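You operate a simulated robot arm through the tools that you are given. There is no shell and no other tool.

The job below is to be done with a simulated robot arm. You get a single attempt, and the scene is never put back.

JOB
Pump the bench tyre up to the pressure on the card.
Fine: close the tap under the dial before the chuck goes back on its post. Where these are worked on the way, their far stop is far enough and under half their travel is too little: tap under the dial.

It is judged by the outcome, as a careful person would: the job done as asked, and still so three seconds after it is handed in. It fails if anything else is knocked over, pushed out of place, dropped, spilled or broken.

ROBOT AND FRAMES
A 5-joint arm with a two-finger parallel gripper, fixed in place. Base frame: the origin is at the foot of the arm, x ahead of it, y to its left, z up. Lengths are in m, angles in rad, forces in N, time in s.
It reaches about 1.134 m from its shoulder. Its first joint turns from -2.601 to 2.601 rad. Payload 1.57 kg.
Tool frame: the origin (TCP) lies between the finger pads and is the grasp point; the fingertips stand 0.03 m ahead of it; z points along the fingers, y is the line along which they close. The gripper opens to 0.11 m. The fingers are 0.024 m wide and 0.012 m thick; the gripper's body (0.048 by 0.112 m) begins 0.078 m behind the TCP.
Orientation is that of the tool frame in the base frame, as a unit quaternion [x, y, z, w]. With the fingers straight down and closing along the base's y, the tool's x points along the base's -x, its y along +y and its z along -z.

CONTROLS
- The arm moves only by the tool jog_arm. Its argument "moves" is a list of rows, each an object of numbers (a shift or turn left out is 0, a gripper value left out holds the last): "tx", "ty", "tz": the shift along the base's x, y, z in m; "ax", "ay", "az": the turn, a rotation vector about the base's x, y, z in rad; "jaw": the finger opening in m, from 0 to 0.11. In form: [{"tx": .., "ty": .., "tz": .., "ax": .., "ay": .., "az": .., "jaw": ..}, ...]. A call has 1 to 20 rows; each row shifts and turns the commanded pose from where the row before left it. Rows are played at 5 a second. More than 0.05 m and 0.15 rad between two rows, or a gripper value outside its range, and nothing of the call is played. Where a pose cannot be reached the arm comes as near as it can. A force on the tool above 40 N (or 10 N above the force at the start of the call, whichever is more), or a blocked arm, ends the call early, and 0.2 s more pass. Each finger travels about 0.153 m/s and halts on what it meets, pressing with about 35 N; the grip force reading is that of the motor and also rises with nothing between the fingers. The clock runs only during rows and for 0.2 s after the last one: add rows that do not move to give the fingers time. It gives the time, the measured TCP pose, the force on the tool (base axes), the opening and the grip force at its end, in the units of the frame above (readings bear some noise), with the torque about the TCP (base axes, N m) and any sound that the robot's microphone picked up, and new pictures: "show" is both (left out), scene, wrist or none.
- Cameras (640 x 400 px; columns grow to the right, rows downward): "scene" is fixed at [0.0491, -0.6551, 1.3349]; the picture's right is [0.90, -0.43, 0.00], its down [-0.09, -0.19, -0.98] and it looks along [0.42, 0.88, -0.21] (base axes); focal length 328 px, centre (320, 200). "wrist" rides on the gripper at [0.07, 0.016, -0.141] in the tool frame; the picture's right is [-0.23, 0.97, 0.00], its down [-0.86, -0.20, -0.48] and it looks along [-0.47, -0.11, 0.88] (tool axes); focal length 222 px, centre (320, 200).
- raise_lower(by): slides the trunk up (or, below 0, down) by that many m; the arm rides with it, the base frame stays. It gives what a move gives, with no picture.
- probe_pixels(camera, pixels): for up to 12 pixels [column, row] of the newest picture of that camera ("zoom" is the newest enlarged one), the place [x, y, z] in the base frame of the surface seen there, good to about 0.002 m, but the place of the scene camera against the robot may be out by one fixed shift of up to 0.012 m in any direction. It takes no simulated time.
- close_up(camera, box): a new picture of the part [left, top, right, bottom] of that camera's present view, enlarged. It takes no simulated time.
- hand_in(): hands the job in; it is judged then, once.

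Leave the gripper open and the arm clear of the work at the hand-in unless told otherwise.

The tools are called after ">>>" as name(argument=value, ...) on one line, values as JSON. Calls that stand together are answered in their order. jog_arm: Moves the arm, as the interface text tells. Its arguments: {"type":"object","properties":{"moves":{"type":"array"},"show":{"type":"string","enum":["both","scene","wrist","none"]}},"required":["moves"]} The other tools are called the same way: raise_lower (by) slides the trunk up or down; probe_pixels (camera, pixels) gives the place of the surface under pixels of a picture; close_up (camera, box) takes an enlarged picture of a part of a camera's view; hand_in () hands the job in.

At the start:

```text
time: 0.0
eef_pos: [0.4517, 0.4916, 1.1087]
tcp_rot: [0.0, 1.0, -0.001, 0.0]
ft_force: [0.4, 1.0, -0.2]
moment: [-0.02, -0.03, 0.01]
width: 0.1098
grasp_force: 0.2
trunk travel left (down, up): [-0.843, 0.127]
```

scene: 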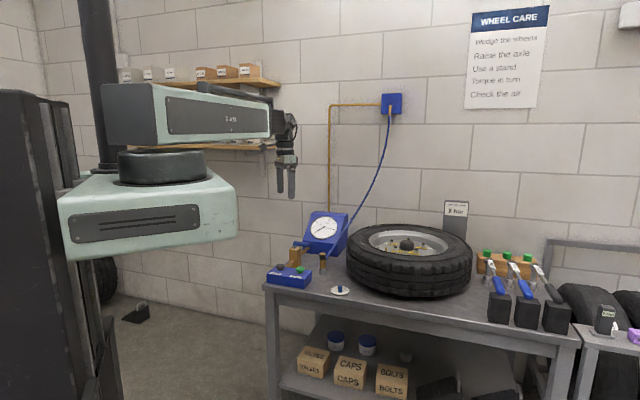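
wrist: 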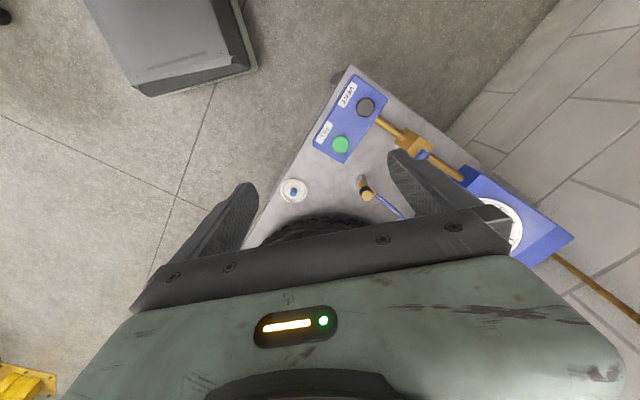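

I see the arm above the bench. The blue dial unit is near (325,230), the button box near (290,277), the tyre near (408,258) and the card near (456,210). I'll take close-ups of these parts.

>>> close_up(camera="scene", box=[255, 200, 375, 305])

>>> close_up(camera="scene", box=[340, 190, 500, 305])

>>> close_up(camera="wrist", box=[270, 60, 590, 260])

```text
3.81 times, centred on (315, 252) of scene
```

zoom: 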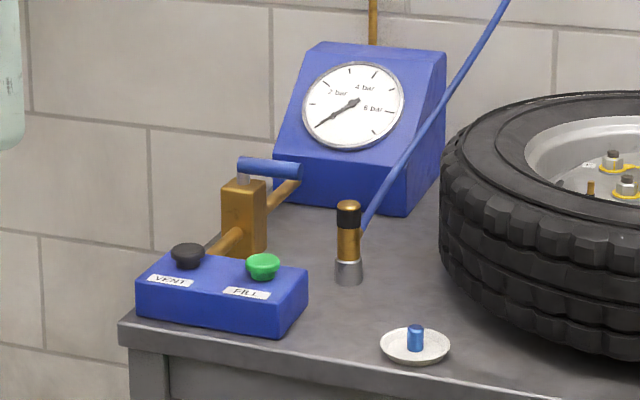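

```text
3.48 times, centred on (420, 248) of scene
```

zoom: 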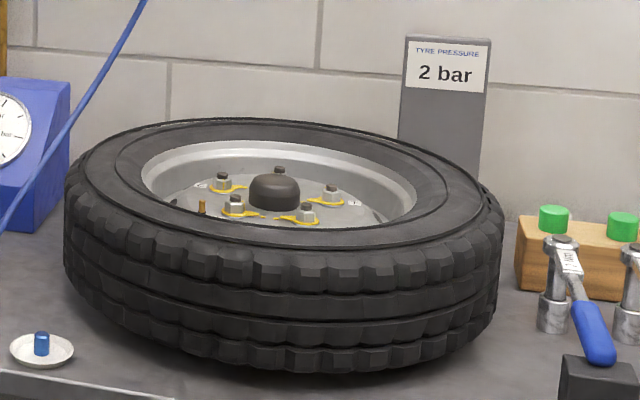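

```text
2.00 times, centred on (430, 160) of wrist
```

zoom: 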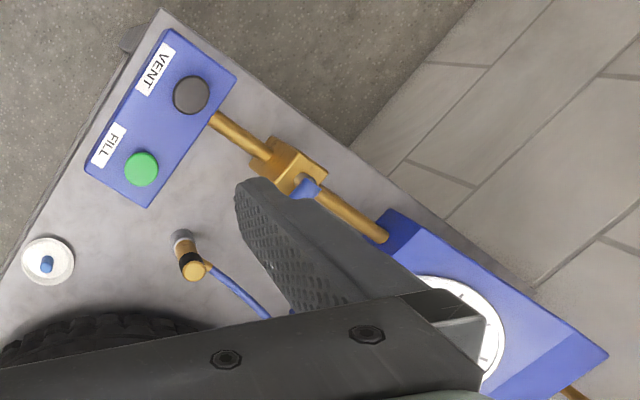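

The card reads 2 bar. The brass tap with its blue lever sits between the VENT/FILL box and the dial unit. The chuck stands on a post with its blue hose, and the wheel has a brass valve stem. I'll probe their places now.

>>> probe_pixels(camera="zoom", pixels=[[192, 95], [141, 169], [175, 130], [195, 270], [183, 240], [307, 188], [285, 165], [235, 130], [345, 212], [47, 265], [230, 200], [255, 300]])

>>> probe_pixels(camera="scene", pixels=[[307, 244], [300, 245], [311, 245], [290, 267], [304, 268], [323, 255], [323, 270], [333, 284], [398, 249], [407, 245], [322, 228], [340, 288]])

```text
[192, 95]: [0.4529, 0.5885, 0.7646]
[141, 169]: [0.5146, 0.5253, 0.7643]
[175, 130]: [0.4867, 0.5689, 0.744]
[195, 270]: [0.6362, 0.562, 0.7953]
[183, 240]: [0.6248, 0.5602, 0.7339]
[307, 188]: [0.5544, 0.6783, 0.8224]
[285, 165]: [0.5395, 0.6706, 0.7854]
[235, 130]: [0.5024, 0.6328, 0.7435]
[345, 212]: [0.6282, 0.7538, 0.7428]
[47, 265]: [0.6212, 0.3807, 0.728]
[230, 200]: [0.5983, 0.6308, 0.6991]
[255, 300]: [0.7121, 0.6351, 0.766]
```

```text
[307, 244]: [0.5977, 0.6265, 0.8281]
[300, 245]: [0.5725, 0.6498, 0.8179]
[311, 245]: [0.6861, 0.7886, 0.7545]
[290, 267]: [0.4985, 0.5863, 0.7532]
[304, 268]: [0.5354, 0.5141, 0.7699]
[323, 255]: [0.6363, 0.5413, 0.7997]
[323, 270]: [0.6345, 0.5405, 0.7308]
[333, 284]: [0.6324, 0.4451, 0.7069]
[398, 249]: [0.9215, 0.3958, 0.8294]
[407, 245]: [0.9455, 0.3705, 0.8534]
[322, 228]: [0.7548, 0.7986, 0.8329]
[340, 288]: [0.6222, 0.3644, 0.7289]
```

The bench top is at z≈0.70. The lever looks square to the pipe, which would mean closed. I'll probe the hose run, the valve stem and the wall box so I can plan a safe path.

>>> probe_pixels(camera="scene", pixels=[[386, 250], [386, 248], [390, 110], [384, 145], [373, 182], [355, 215], [340, 240], [456, 210], [470, 260], [350, 250], [410, 285], [421, 243]])

>>> close_up(camera="scene", box=[270, 232, 340, 276])

>>> close_up(camera="scene", box=[365, 225, 445, 275])

```text
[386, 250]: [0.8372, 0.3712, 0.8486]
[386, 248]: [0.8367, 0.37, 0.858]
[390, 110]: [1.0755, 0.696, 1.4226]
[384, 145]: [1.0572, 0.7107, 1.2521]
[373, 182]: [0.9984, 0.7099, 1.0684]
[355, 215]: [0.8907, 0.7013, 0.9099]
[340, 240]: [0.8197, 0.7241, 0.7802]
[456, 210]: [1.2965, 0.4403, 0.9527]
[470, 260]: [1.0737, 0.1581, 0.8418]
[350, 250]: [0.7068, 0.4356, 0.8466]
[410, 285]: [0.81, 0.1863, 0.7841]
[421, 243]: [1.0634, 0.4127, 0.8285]
```

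```text
9.09 times, centred on (305, 254) of scene
```

zoom: 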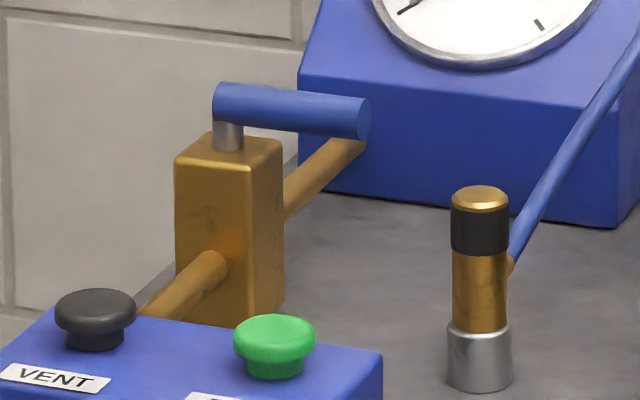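

```text
8.00 times, centred on (405, 250) of scene
```

zoom: 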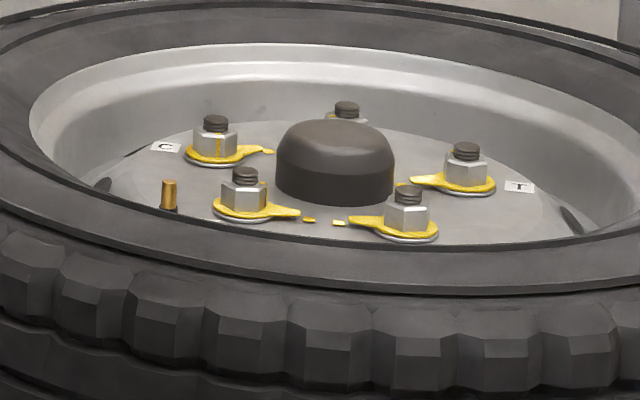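

The valve stem is at about (0.837, 0.371), with its top at about z 0.86. I'll move the arm at its present height towards the wheel so the wrist camera can look down on the valve.

>>> jog_arm(moves=[{"tx": 0.04, "ty": -0.02}, {"tx": 0.04, "ty": -0.02}, {"tx": 0.04, "ty": -0.02}, {"tx": 0.04, "ty": -0.02}, {"tx": 0.04, "ty": -0.02}, {"tx": 0.04, "ty": -0.02}, {}])

```text
time: 1.6
eef_pos: [0.696, 0.3717, 1.1097]
tcp_rot: [0.0, 1.0, 0.0, 0.0]
ft_force: [0.5, -0.7, -0.6]
moment: [-0.01, 0.01, -0.02]
width: 0.1101
grasp_force: 0.0
trunk travel left (down, up): [-0.843, 0.127]
```

scene: 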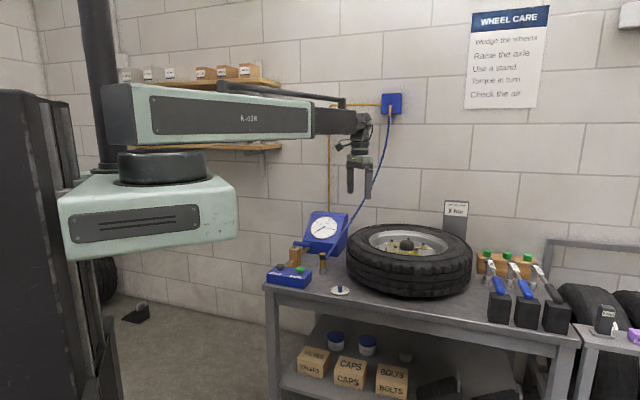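
wrist: 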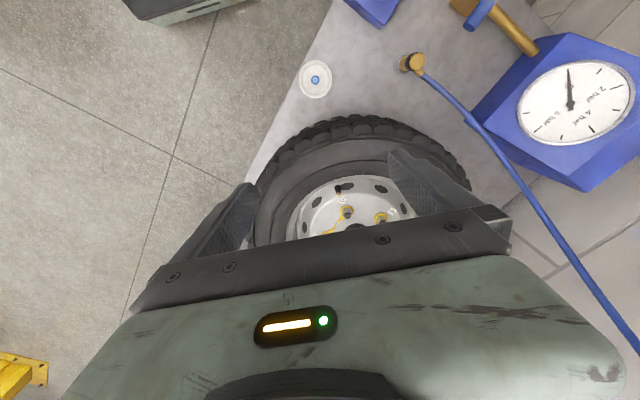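

The wheel is now in view from above. I'll take close-ups of the wheel (around 345,190), the dial (575,100) and the chuck.

>>> close_up(camera="wrist", box=[280, 160, 430, 250])

>>> close_up(camera="wrist", box=[360, 0, 640, 180])

>>> close_up(camera="wrist", box=[380, 30, 480, 100])

```text
4.27 times, centred on (355, 205) of wrist
```

zoom: 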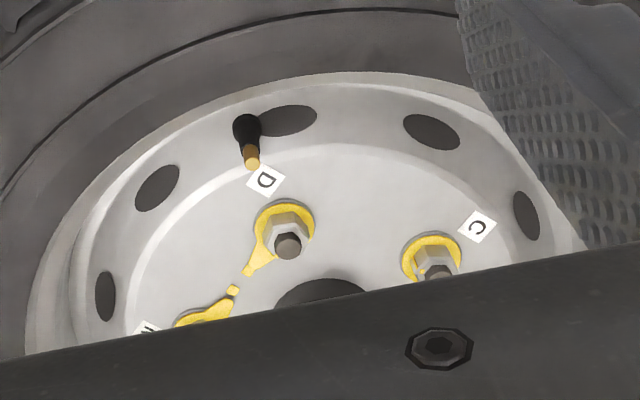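

```text
2.22 times, centred on (500, 90) of wrist
```

zoom: 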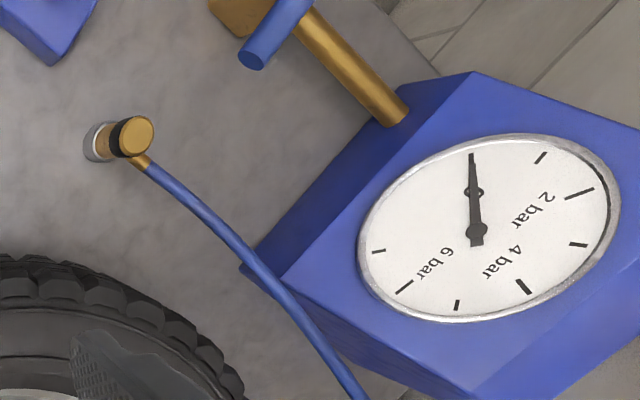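

```text
5.71 times, centred on (430, 65) of wrist
```

zoom: 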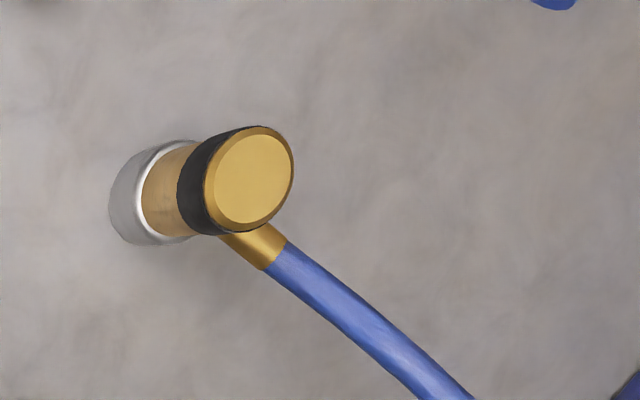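

The dial reads 0 (needle at the left end), with big ticks at 2, 4 and 6. I'll probe the wheel zoom for the valve and rim heights, and the chuck.

>>> probe_pixels(camera="wrist", pixels=[[338, 190], [339, 191], [340, 195], [330, 165], [300, 200], [347, 190], [375, 160], [410, 80]])

>>> probe_pixels(camera="zoom", pixels=[[255, 175], [225, 190], [285, 160], [240, 205], [190, 185], [160, 200], [145, 190], [265, 250], [120, 200], [560, 5], [257, 135], [252, 218]])

```text
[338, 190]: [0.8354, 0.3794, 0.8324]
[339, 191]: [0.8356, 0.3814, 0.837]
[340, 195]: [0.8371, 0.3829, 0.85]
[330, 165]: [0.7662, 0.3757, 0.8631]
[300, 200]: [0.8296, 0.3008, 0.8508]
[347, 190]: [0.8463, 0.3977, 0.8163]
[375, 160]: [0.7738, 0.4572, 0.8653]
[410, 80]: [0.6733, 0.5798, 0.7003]
```

```text
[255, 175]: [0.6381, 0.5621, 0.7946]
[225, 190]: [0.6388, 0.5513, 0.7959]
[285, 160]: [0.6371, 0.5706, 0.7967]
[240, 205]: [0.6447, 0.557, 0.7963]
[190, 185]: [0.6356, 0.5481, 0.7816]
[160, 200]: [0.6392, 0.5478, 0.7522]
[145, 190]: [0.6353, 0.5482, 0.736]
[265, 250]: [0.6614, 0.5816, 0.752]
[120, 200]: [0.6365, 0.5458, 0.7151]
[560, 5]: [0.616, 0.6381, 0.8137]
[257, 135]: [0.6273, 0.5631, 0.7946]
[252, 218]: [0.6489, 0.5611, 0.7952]
```

The chuck axis is near (0.638, 0.561), its top is at z 0.795, and the hose nipple leaves it towards (+0.75, +0.66). The valve tip is near (0.837, 0.383, 0.853). I'll go above the chuck, spinning the tool 0.72 rad so that the fingers close across the hose direction with the camera on the side away from the hose. The opening will be set to 0.06.

>>> jog_arm(moves=[{"tx": -0.012, "ty": 0.038, "az": 0.144}, {"tx": -0.012, "ty": 0.038, "az": 0.144}, {"tx": -0.012, "ty": 0.038, "az": 0.144}, {"tx": -0.012, "ty": 0.038, "az": 0.144, "jaw": 0.06}, {"tx": -0.01, "ty": 0.037, "az": 0.144}, {"tz": -0.04}, {"tz": -0.04}, {"tz": -0.04}, {}])

```text
time: 3.6
eef_pos: [0.6334, 0.562, 1.1102]
tcp_rot: [-0.353, 0.936, 0.0, 0.0]
ft_force: [0.5, -0.1, 0.5]
moment: [-0.03, -0.03, -0.01]
width: 0.0599
grasp_force: 0.0
out of reach, approached as far as the arm can: row 6, 7, 8
trunk travel left (down, up): [-0.843, 0.127]
```

scene: 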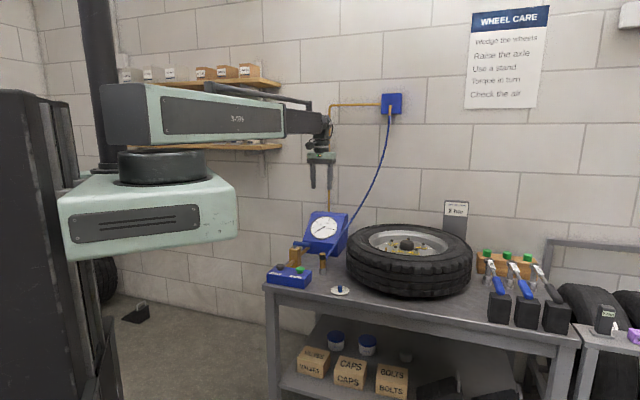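
wrist: 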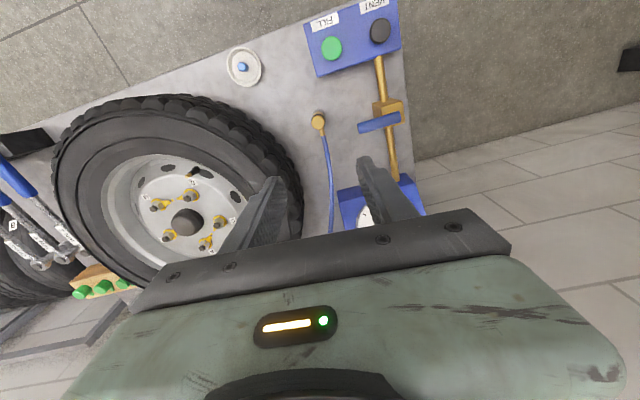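

Straight down moves are out of reach with the tool vertical, so height must come from the trunk. I'll lower the trunk by 0.08 and check the pose.

>>> raise_lower(by=-0.08)

```text
time: 4.8
eef_pos: [0.6321, 0.5614, 1.0303]
tcp_rot: [-0.353, 0.936, 0.0, 0.001]
ft_force: [-0.2, 0.3, -0.5]
moment: [-0.03, 0.01, -0.01]
width: 0.0601
grasp_force: 0.1
trunk travel left (down, up): [-0.763, 0.207]
```

The trunk changes height one-for-one. Next I'll nudge x by +0.006 to test, and look at the chuck, the tap and the wheel with the wrist camera.

>>> jog_arm(moves=[{"tx": 0.006}, {}])

>>> close_up(camera="wrist", box=[280, 0, 440, 240])

```text
time: 5.4
eef_pos: [0.6396, 0.5614, 1.0295]
tcp_rot: [-0.352, 0.936, -0.001, 0.0]
ft_force: [-0.5, 0.2, -0.2]
moment: [-0.01, -0.02, 0.02]
width: 0.0599
grasp_force: 0.0
trunk travel left (down, up): [-0.763, 0.207]
```

scene: 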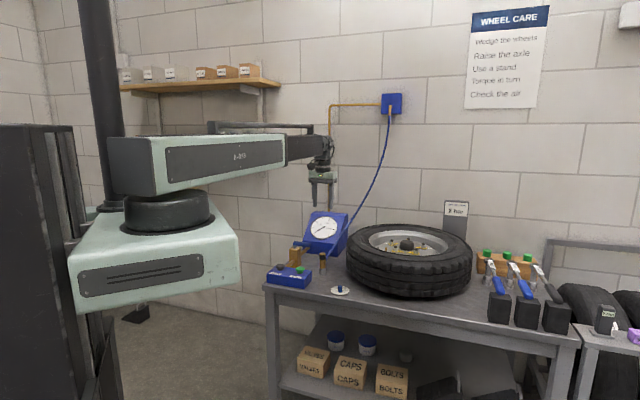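
wrist: 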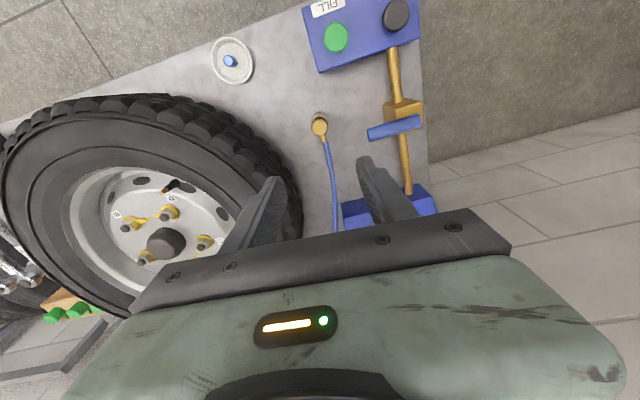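

```text
1.67 times, centred on (360, 120) of wrist
```

zoom: 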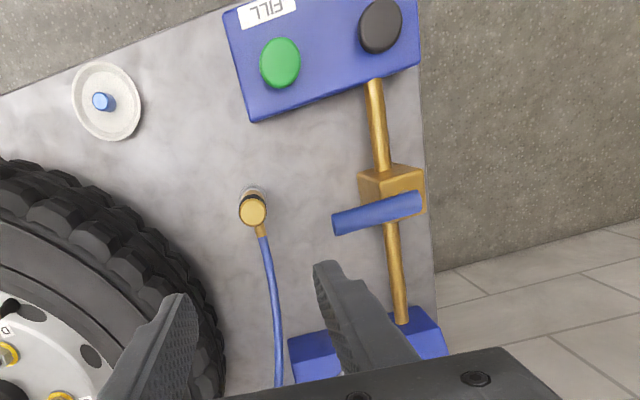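

The chuck shows at (320,125), right where the tool axis should point. The lever lies across the pipe, running from about (422,200) to (335,222) in the zoom. I'll probe precise points.

>>> probe_pixels(camera="zoom", pixels=[[252, 211], [241, 211], [265, 211], [252, 224], [340, 220], [380, 212], [415, 203], [370, 175], [280, 62], [380, 28], [262, 235], [422, 180]])

>>> close_up(camera="wrist", box=[290, 90, 350, 150])

>>> close_up(camera="wrist", box=[350, 70, 440, 160])

```text
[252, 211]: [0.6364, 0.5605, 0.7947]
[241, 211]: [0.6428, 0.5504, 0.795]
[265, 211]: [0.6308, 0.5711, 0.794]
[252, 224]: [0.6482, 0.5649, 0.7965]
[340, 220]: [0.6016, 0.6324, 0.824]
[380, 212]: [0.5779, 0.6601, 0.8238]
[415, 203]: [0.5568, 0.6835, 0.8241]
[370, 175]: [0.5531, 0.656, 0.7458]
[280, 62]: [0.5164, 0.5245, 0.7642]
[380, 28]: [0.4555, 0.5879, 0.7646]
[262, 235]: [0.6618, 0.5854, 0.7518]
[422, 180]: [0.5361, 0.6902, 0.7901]
```

```text
6.67 times, centred on (320, 120) of wrist
```

zoom: 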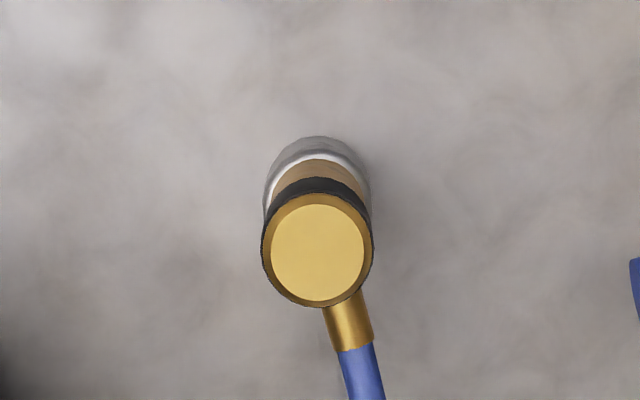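

```text
4.44 times, centred on (395, 115) of wrist
```

zoom: 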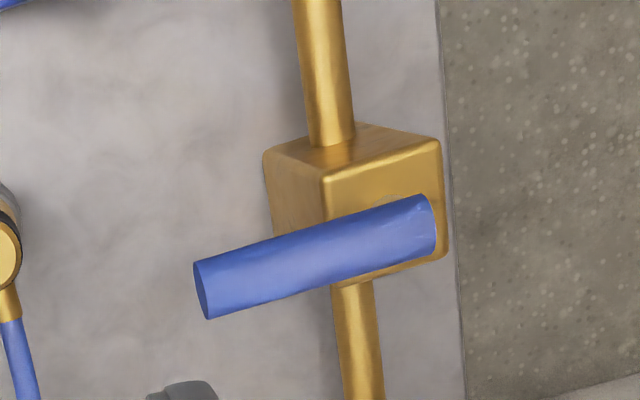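

The chuck centre is (0.637, 0.561) and the hose nipple leaves at 45°. The lever pivot is around (0.552, 0.682), with the lever tip near (0.606, 0.628) at z≈0.815. I'll trim the spin and position, then lower to just above the chuck.

>>> jog_arm(moves=[{"tx": -0.002, "ty": -0.001, "az": 0.06}, {}], show="none")

>>> raise_lower(by=-0.195)

>>> jog_arm(moves=[{}])

```text
time: 6.0
eef_pos: [0.6374, 0.5612, 1.0284]
tcp_rot: [-0.381, 0.925, 0.0, 0.0]
ft_force: [0.4, -0.2, -0.7]
moment: [0.03, -0.04, -0.01]
width: 0.0599
grasp_force: 0.0
trunk travel left (down, up): [-0.763, 0.207]
```

```text
time: 8.1
eef_pos: [0.6369, 0.5604, 0.8358]
tcp_rot: [-0.381, 0.925, 0.0, 0.0]
ft_force: [-0.2, -0.1, 0.3]
moment: [0.0, -0.01, -0.01]
width: 0.0603
grasp_force: 0.0
trunk travel left (down, up): [-0.568, 0.402]
```

```text
time: 8.5
eef_pos: [0.6363, 0.5608, 0.8347]
tcp_rot: [-0.38, 0.925, 0.0, -0.001]
ft_force: [-0.6, -0.3, 0.5]
moment: [0.01, -0.04, 0.03]
width: 0.0601
grasp_force: 0.0
trunk travel left (down, up): [-0.568, 0.402]
```

scene: 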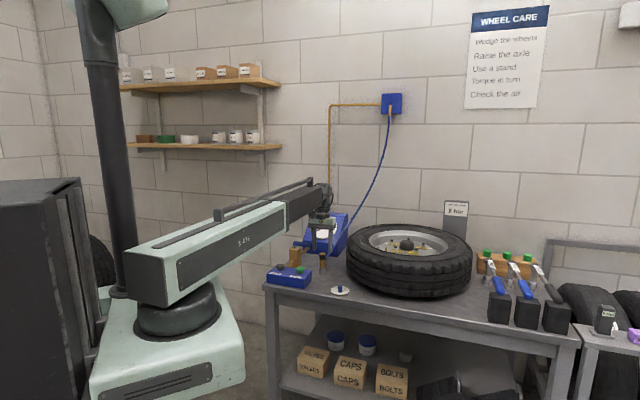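
wrist: 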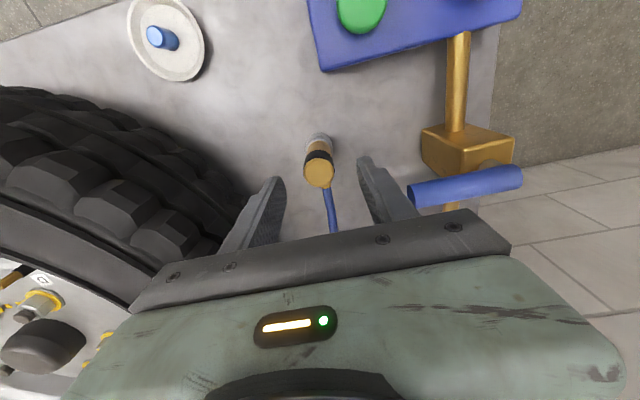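

The chuck (318,165) is centred between the fingers, which are clear of the tyre and the lever. I'll lower 0.054 to the collar and then close.

>>> raise_lower(by=-0.054)

>>> jog_arm(moves=[{"jaw": 0.04}, {"jaw": 0.03}, {"jaw": 0.02}, {"jaw": 0.015}, {}, {}])

```text
time: 9.4
eef_pos: [0.6364, 0.5622, 0.7816]
tcp_rot: [-0.38, 0.925, 0.0, 0.0]
ft_force: [-1.1, -0.2, -0.3]
moment: [-0.03, -0.02, -0.01]
width: 0.06
grasp_force: 0.2
trunk travel left (down, up): [-0.514, 0.456]
```

```text
time: 10.8
eef_pos: [0.6373, 0.5621, 0.7809]
tcp_rot: [-0.381, 0.925, 0.0, -0.001]
ft_force: [-0.4, -1.3, 0.7]
moment: [-0.03, 0.0, 0.0]
width: 0.0263
grasp_force: 34.9
trunk travel left (down, up): [-0.514, 0.456]
```

scene: 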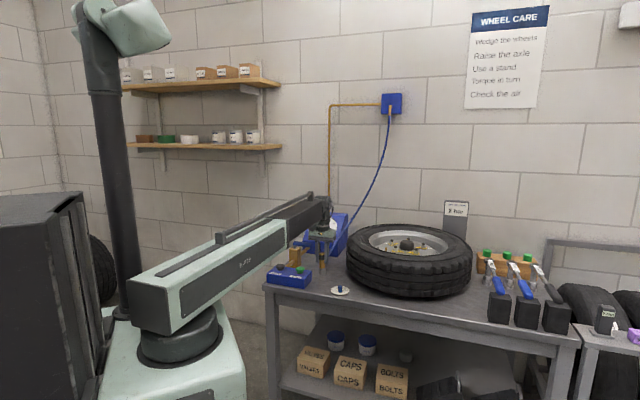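
wrist: 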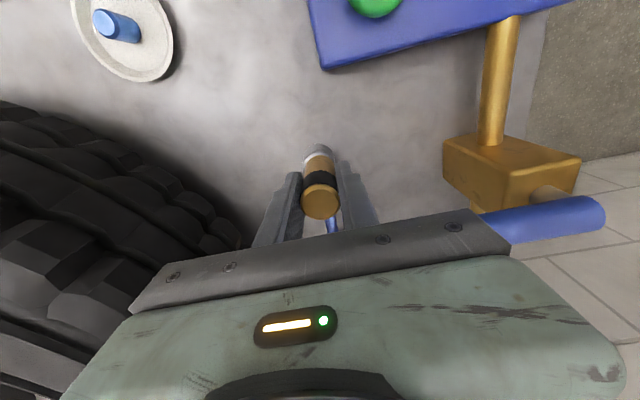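

The chuck is gripped at a width of 0.0263 with 35 N. I'll lift slowly by the trunk, 0.05 at first, and look.

>>> raise_lower(by=0.05)

>>> jog_arm(moves=[{}])

```text
time: 11.8
eef_pos: [0.6367, 0.5614, 0.8302]
tcp_rot: [-0.381, 0.925, -0.001, 0.0]
ft_force: [0.2, 0.3, -1.0]
moment: [-0.03, 0.0, 0.02]
width: 0.0268
grasp_force: 35.1
trunk travel left (down, up): [-0.564, 0.406]
```

```text
time: 12.2
eef_pos: [0.6366, 0.5612, 0.8313]
tcp_rot: [-0.381, 0.925, 0.0, 0.0]
ft_force: [-0.5, -0.6, -1.5]
moment: [0.01, 0.02, 0.04]
width: 0.0264
grasp_force: 34.4
trunk travel left (down, up): [-0.564, 0.406]
```

scene: 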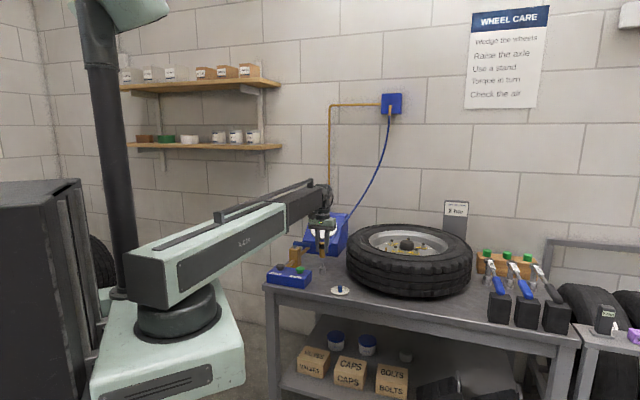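
wrist: 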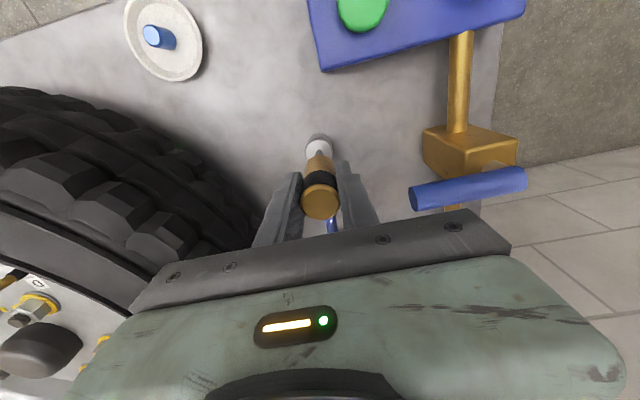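

>>> close_up(camera="wrist", box=[270, 110, 370, 250])

>>> close_up(camera="scene", box=[290, 215, 360, 285])

```text
2.86 times, centred on (320, 180) of wrist
```

zoom: 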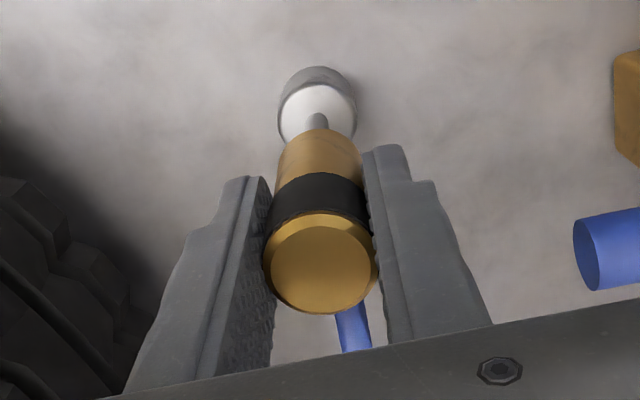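

```text
5.71 times, centred on (325, 250) of scene
```

zoom: 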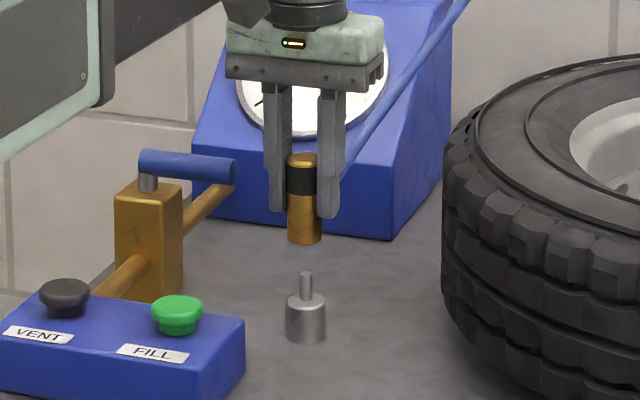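

The chuck came off. The post is a cup with a centre pin and stands undisturbed. I'll raise the trunk 0.15, then carry the chuck to above the valve, holding the same orientation.

>>> raise_lower(by=0.15)

>>> jog_arm(moves=[{"tx": 0.025, "ty": -0.0222}, {"tx": 0.025, "ty": -0.0222}, {"tx": 0.025, "ty": -0.0222}, {"tx": 0.025, "ty": -0.0222}, {"tx": 0.025, "ty": -0.0222}, {"tx": 0.025, "ty": -0.0222}, {"tx": 0.025, "ty": -0.0222}, {"tx": 0.025, "ty": -0.0222}, {}, {}])

```text
time: 13.9
eef_pos: [0.6372, 0.5614, 0.9796]
tcp_rot: [-0.381, 0.925, 0.0, -0.001]
ft_force: [-0.1, -0.3, -1.5]
moment: [-0.01, -0.01, 0.03]
width: 0.0265
grasp_force: 35.1
trunk travel left (down, up): [-0.714, 0.256]
```

```text
time: 16.1
eef_pos: [0.8369, 0.3845, 0.9801]
tcp_rot: [-0.38, 0.925, 0.0, 0.0]
ft_force: [0.1, -0.1, -1.8]
moment: [0.0, 0.05, -0.01]
width: 0.0265
grasp_force: 35.3
trunk travel left (down, up): [-0.714, 0.256]
```

scene: 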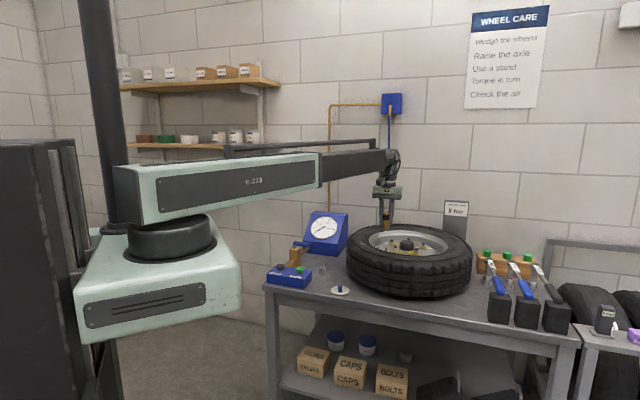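
wrist: 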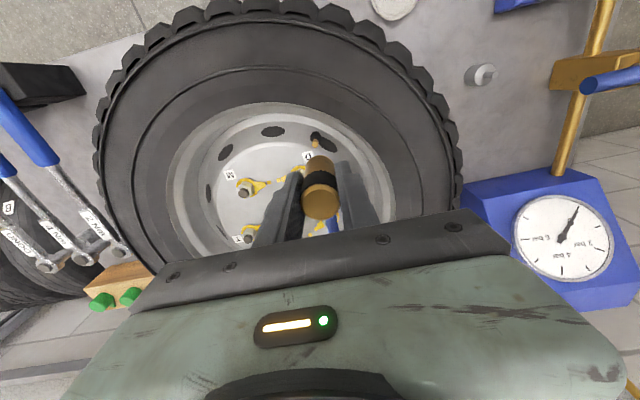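

I can see the valve tip just above the chuck in the wrist view, around (316,140). I'll zoom in and probe it.

>>> close_up(camera="wrist", box=[275, 115, 365, 175])

>>> close_up(camera="scene", box=[350, 200, 430, 260])

```text
6.67 times, centred on (320, 145) of wrist
```

zoom: 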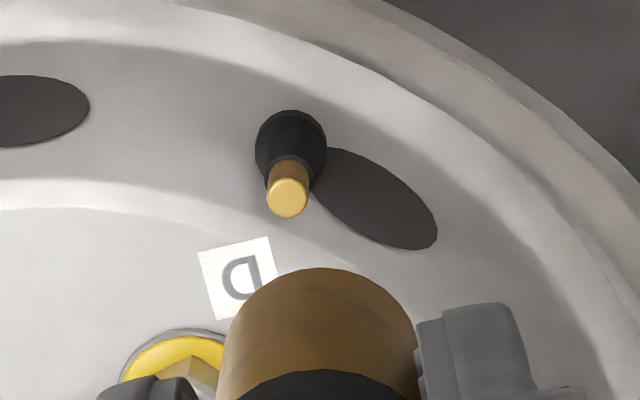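

```text
6.67 times, centred on (390, 230) of scene
```

zoom: 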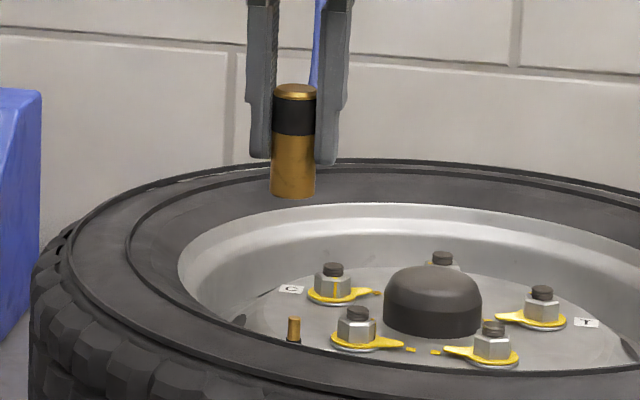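

The valve tip face is at about (287,197) in the wrist zoom. I'll retake that zoom and probe the face for its centre.

>>> close_up(camera="wrist", box=[295, 125, 335, 150])

>>> probe_pixels(camera="wrist", pixels=[[315, 144], [314, 145], [316, 145], [315, 146], [317, 138], [315, 133], [312, 138], [322, 140], [345, 122], [340, 140], [300, 160]])

```text
16.00 times, centred on (315, 138) of wrist
```

zoom: 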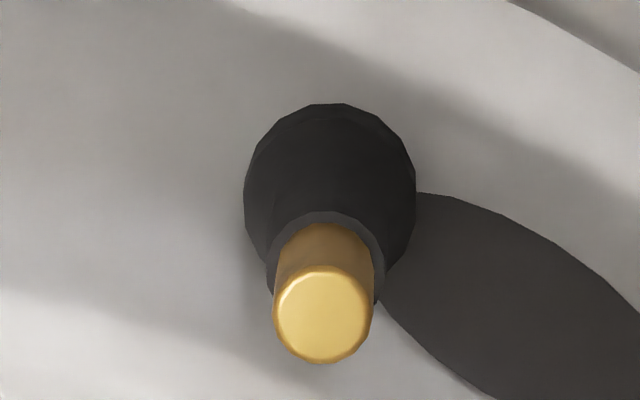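

```text
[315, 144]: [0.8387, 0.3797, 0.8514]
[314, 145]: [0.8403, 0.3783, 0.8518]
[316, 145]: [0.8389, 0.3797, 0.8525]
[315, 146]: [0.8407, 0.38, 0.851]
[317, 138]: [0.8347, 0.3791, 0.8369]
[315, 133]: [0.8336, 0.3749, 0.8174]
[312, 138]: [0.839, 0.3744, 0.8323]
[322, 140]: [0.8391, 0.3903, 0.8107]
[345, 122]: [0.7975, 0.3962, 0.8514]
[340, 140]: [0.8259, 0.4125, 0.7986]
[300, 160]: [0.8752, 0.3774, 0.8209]
```

>>> probe_pixels(camera="zoom", pixels=[[323, 315], [300, 315], [348, 315], [323, 290], [323, 345], [285, 300], [310, 330], [340, 300], [325, 250], [330, 218]])

```text
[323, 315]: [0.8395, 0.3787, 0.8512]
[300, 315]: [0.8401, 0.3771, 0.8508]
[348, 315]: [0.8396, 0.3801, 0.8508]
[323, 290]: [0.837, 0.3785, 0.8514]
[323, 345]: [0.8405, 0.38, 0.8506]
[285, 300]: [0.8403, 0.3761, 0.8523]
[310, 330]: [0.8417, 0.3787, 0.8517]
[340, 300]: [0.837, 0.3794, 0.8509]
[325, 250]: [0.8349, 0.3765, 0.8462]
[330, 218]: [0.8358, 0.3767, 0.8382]
```

The valve tip centre is (0.8393, 0.3786, 0.851). The tool axis is about (0.837, 0.384), so I'll shift by (+0.0023, −0.0057) and recheck.

>>> jog_arm(moves=[{"tx": 0.0023, "ty": -0.0057}, {}, {}], show="wrist")

>>> raise_lower(by=-0.06)

>>> jog_arm(moves=[{}])

>>> close_up(camera="scene", box=[350, 215, 430, 265])

>>> close_up(camera="wrist", box=[270, 110, 370, 220])

```text
time: 16.9
eef_pos: [0.8407, 0.3792, 0.9788]
tcp_rot: [-0.38, 0.925, 0.0, 0.0]
ft_force: [-0.8, -0.5, -1.6]
moment: [0.0, -0.02, -0.02]
width: 0.0266
grasp_force: 34.8
trunk travel left (down, up): [-0.714, 0.256]
```

wrist: 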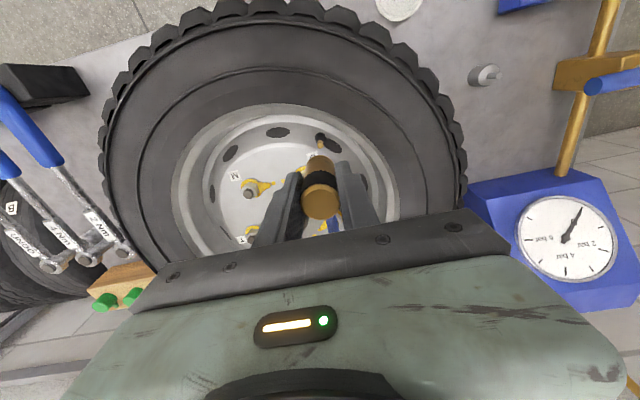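

```text
time: 17.9
eef_pos: [0.8394, 0.3775, 0.9211]
tcp_rot: [-0.38, 0.925, 0.0, 0.0]
ft_force: [-0.5, 0.1, -2.1]
moment: [-0.03, -0.06, 0.01]
width: 0.0265
grasp_force: 35.0
trunk travel left (down, up): [-0.654, 0.316]
```

```text
time: 18.3
eef_pos: [0.8396, 0.3789, 0.9209]
tcp_rot: [-0.38, 0.925, 0.0, 0.0]
ft_force: [-0.2, -0.6, -1.5]
moment: [-0.01, -0.02, -0.02]
width: 0.0267
grasp_force: 34.4
trunk travel left (down, up): [-0.654, 0.316]
```

scene: 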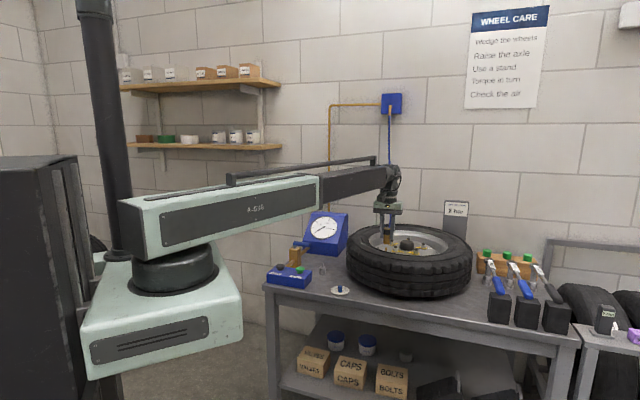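
wrist: 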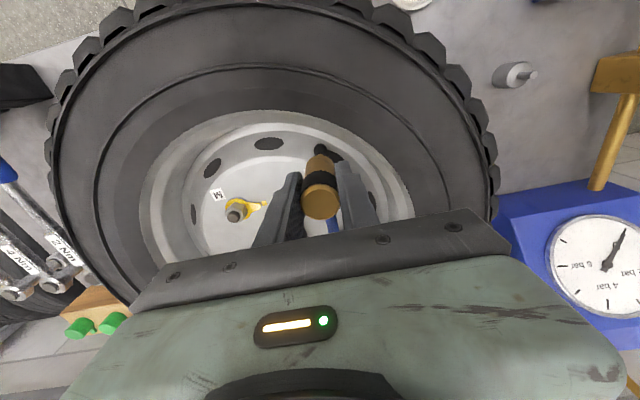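

```text
8.00 times, centred on (390, 240) of scene
```

zoom: 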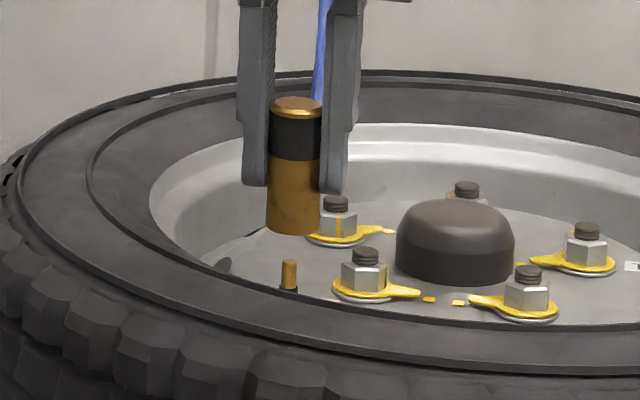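

```text
3.64 times, centred on (320, 165) of wrist
```

zoom: 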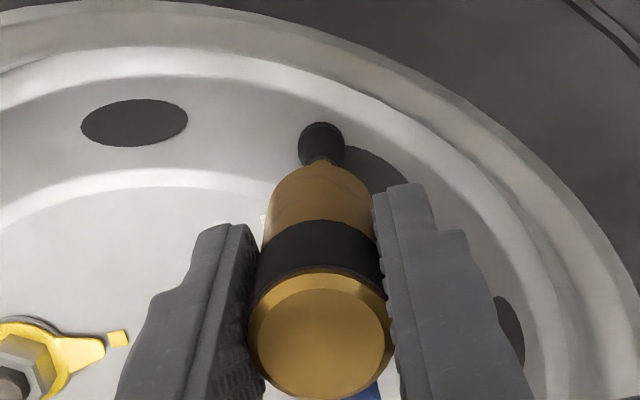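

The chuck lines up with the valve in both views, with a gap of about 0.02. I'll lower in small steps while watching the force.

>>> raise_lower(by=-0.022)

>>> raise_lower(by=-0.006)

>>> jog_arm(moves=[{}])

>>> close_up(camera="scene", box=[360, 225, 420, 265])

```text
time: 19.0
eef_pos: [0.8391, 0.3791, 0.8982]
tcp_rot: [-0.38, 0.925, 0.0, 0.0]
ft_force: [-1.0, -0.3, -1.7]
moment: [-0.01, -0.02, 0.01]
width: 0.0262
grasp_force: 35.1
trunk travel left (down, up): [-0.632, 0.338]
```

```text
time: 19.5
eef_pos: [0.8393, 0.3785, 0.8926]
tcp_rot: [-0.38, 0.925, 0.0, 0.0]
ft_force: [0.1, -0.4, -0.9]
moment: [-0.01, -0.01, 0.01]
width: 0.0263
grasp_force: 34.8
trunk travel left (down, up): [-0.626, 0.344]
```

```text
time: 19.9
eef_pos: [0.8394, 0.3773, 0.8932]
tcp_rot: [-0.38, 0.925, 0.001, 0.0]
ft_force: [-0.1, -0.2, -0.6]
moment: [0.03, -0.01, 0.02]
width: 0.0263
grasp_force: 35.1
trunk travel left (down, up): [-0.626, 0.344]
```

scene: 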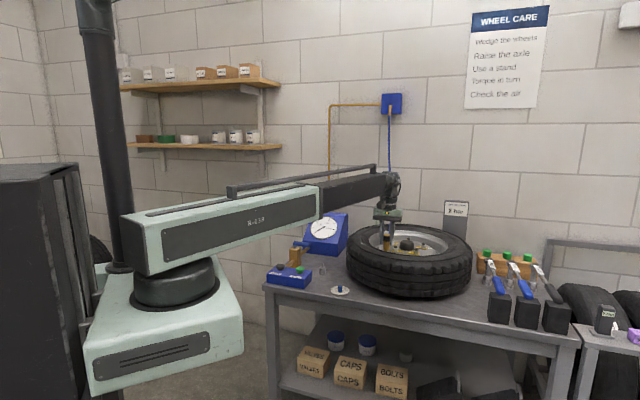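
wrist: 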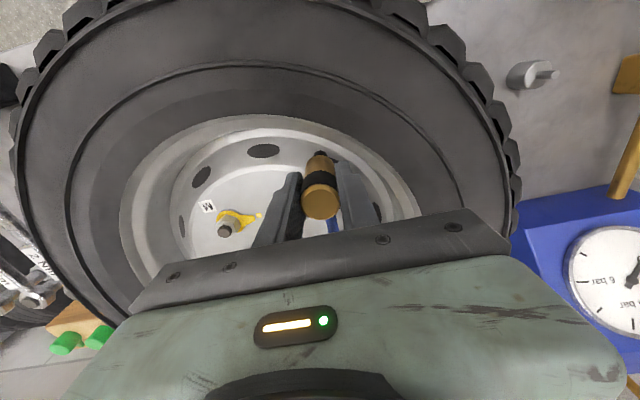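

```text
10.00 times, centred on (390, 245) of scene
```

zoom: 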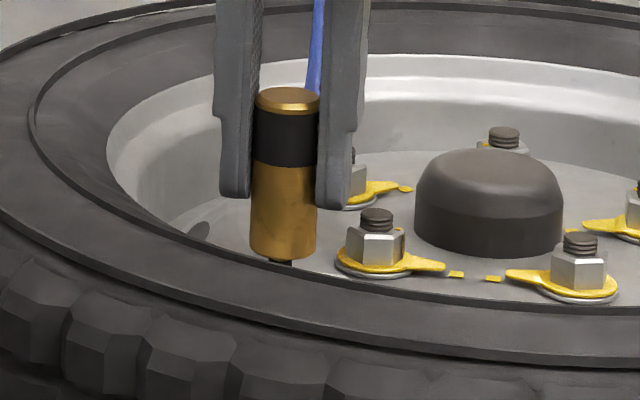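

The chuck mouth is slipping over the valve with no side force. I'll continue down in 4 mm steps.

>>> raise_lower(by=-0.004)

>>> raise_lower(by=-0.004)

>>> jog_arm(moves=[{}])

>>> close_up(camera="scene", box=[360, 225, 420, 265])

```text
time: 20.5
eef_pos: [0.8392, 0.3776, 0.8887]
tcp_rot: [-0.38, 0.925, 0.0, 0.001]
ft_force: [-0.2, 0.3, -1.5]
moment: [-0.04, 0.0, 0.02]
width: 0.0266
grasp_force: 35.0
trunk travel left (down, up): [-0.622, 0.348]
```

```text
time: 21.0
eef_pos: [0.8394, 0.3775, 0.8848]
tcp_rot: [-0.38, 0.925, 0.0, 0.0]
ft_force: [0.0, 0.3, -0.8]
moment: [-0.02, -0.01, 0.0]
width: 0.0264
grasp_force: 34.9
trunk travel left (down, up): [-0.618, 0.352]
```

```text
time: 21.4
eef_pos: [0.8399, 0.3782, 0.8844]
tcp_rot: [-0.381, 0.925, -0.001, 0.0]
ft_force: [-0.2, -0.2, -2.0]
moment: [-0.03, -0.02, 0.03]
width: 0.0265
grasp_force: 35.3
trunk travel left (down, up): [-0.618, 0.352]
```

scene: 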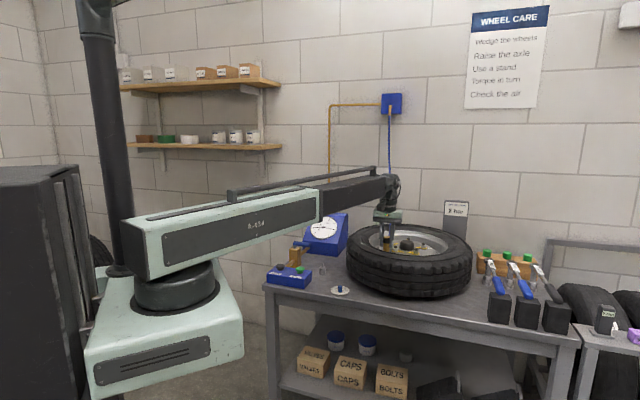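
wrist: 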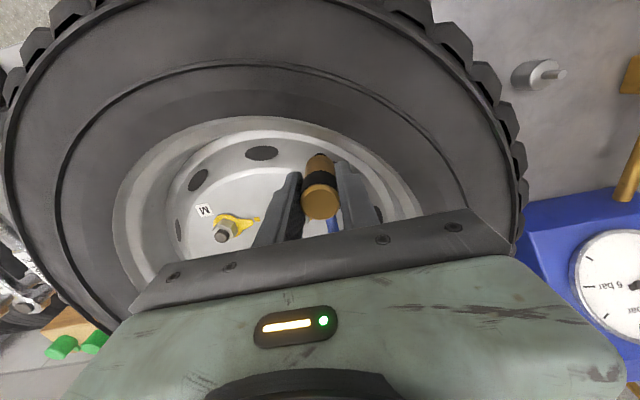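

```text
10.00 times, centred on (390, 245) of scene
```

zoom: 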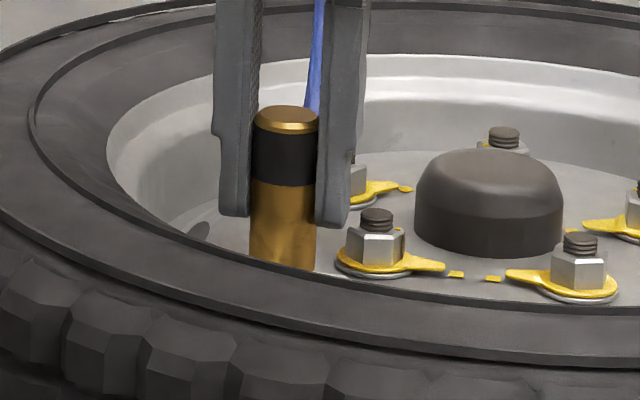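

No seating force yet. I'll check the dial, then keep lowering.

>>> close_up(camera="scene", box=[300, 208, 350, 258])

>>> raise_lower(by=-0.004)

>>> raise_lower(by=-0.003)

```text
8.00 times, centred on (325, 233) of scene
```

zoom: 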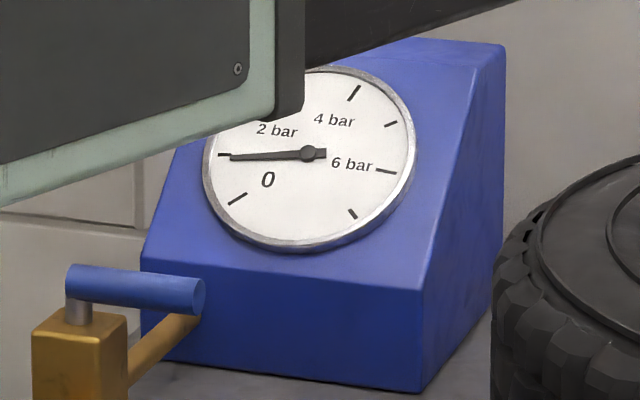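

```text
time: 21.9
eef_pos: [0.8394, 0.3786, 0.8799]
tcp_rot: [-0.38, 0.925, 0.001, -0.001]
ft_force: [1.4, 1.0, 1.7]
moment: [0.05, -0.05, -0.01]
width: 0.0264
grasp_force: 34.6
trunk travel left (down, up): [-0.614, 0.356]
```

```text
time: 22.4
eef_pos: [0.8383, 0.3784, 0.8799]
tcp_rot: [-0.38, 0.925, 0.0, 0.001]
ft_force: [5.6, 1.9, 21.4]
moment: [0.04, -0.18, 0.01]
width: 0.0266
grasp_force: 35.4
trunk travel left (down, up): [-0.611, 0.359]
```

The dial now reads 1 bar, the tyre's present pressure, so the chuck is connected. It is seated with 21 N down. I'll ease up 2 mm and then check that the dial still holds 1 bar before opening the fingers.

>>> raise_lower(by=0.002)

>>> jog_arm(moves=[{"jaw": 0.035}, {"jaw": 0.045}, {"jaw": 0.05}, {}])

>>> close_up(camera="scene", box=[360, 225, 420, 265])

>>> close_up(camera="scene", box=[300, 208, 350, 258])

```text
time: 23.0
eef_pos: [0.8385, 0.3788, 0.8796]
tcp_rot: [-0.38, 0.925, 0.001, -0.001]
ft_force: [-0.4, -0.5, -2.6]
moment: [0.01, 0.07, 0.0]
width: 0.0263
grasp_force: 35.4
trunk travel left (down, up): [-0.613, 0.357]
```

```text
time: 24.0
eef_pos: [0.8397, 0.3782, 0.8792]
tcp_rot: [-0.38, 0.925, 0.001, 0.0]
ft_force: [0.2, 0.0, 0.2]
moment: [-0.03, -0.02, 0.04]
width: 0.0501
grasp_force: 0.1
trunk travel left (down, up): [-0.613, 0.357]
```

scene: 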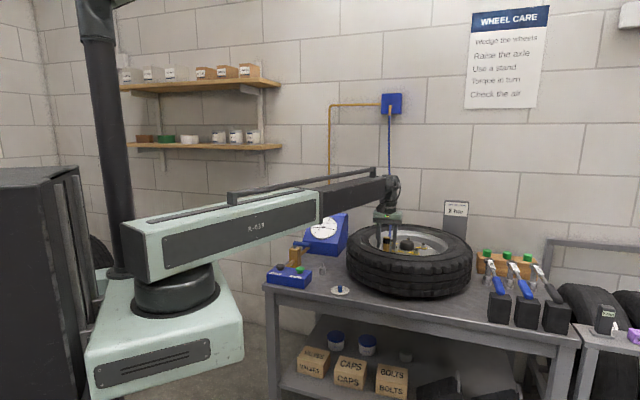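
wrist: 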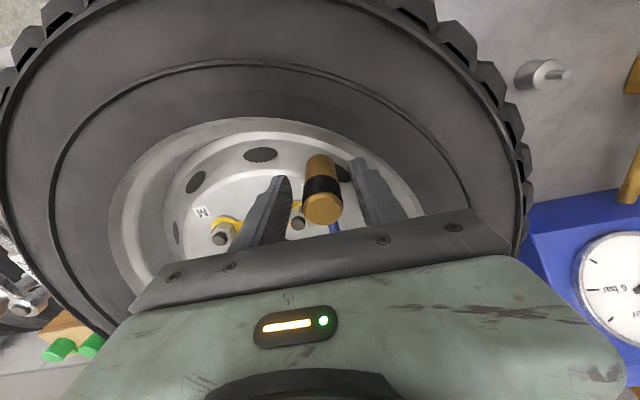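

```text
10.00 times, centred on (390, 245) of scene
```

zoom: 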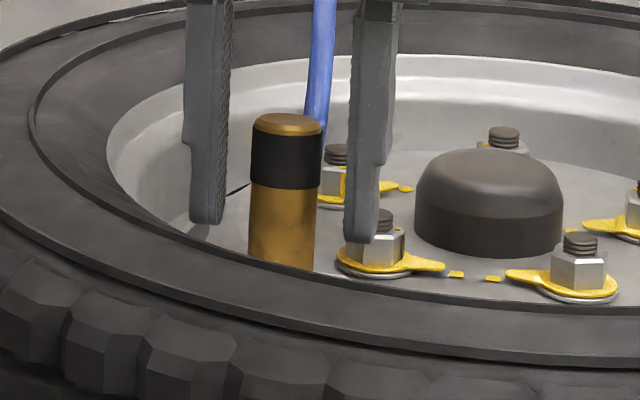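

```text
8.00 times, centred on (325, 233) of scene
```

zoom: 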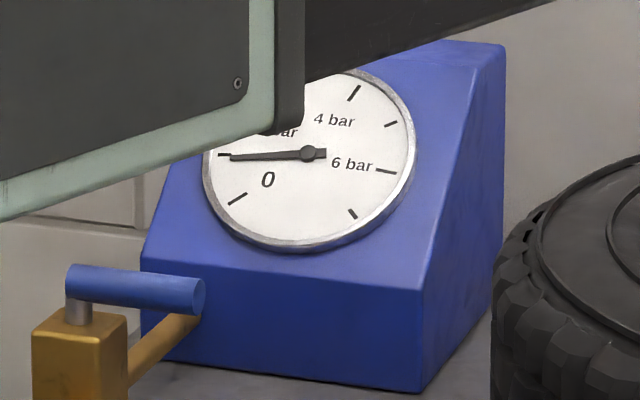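

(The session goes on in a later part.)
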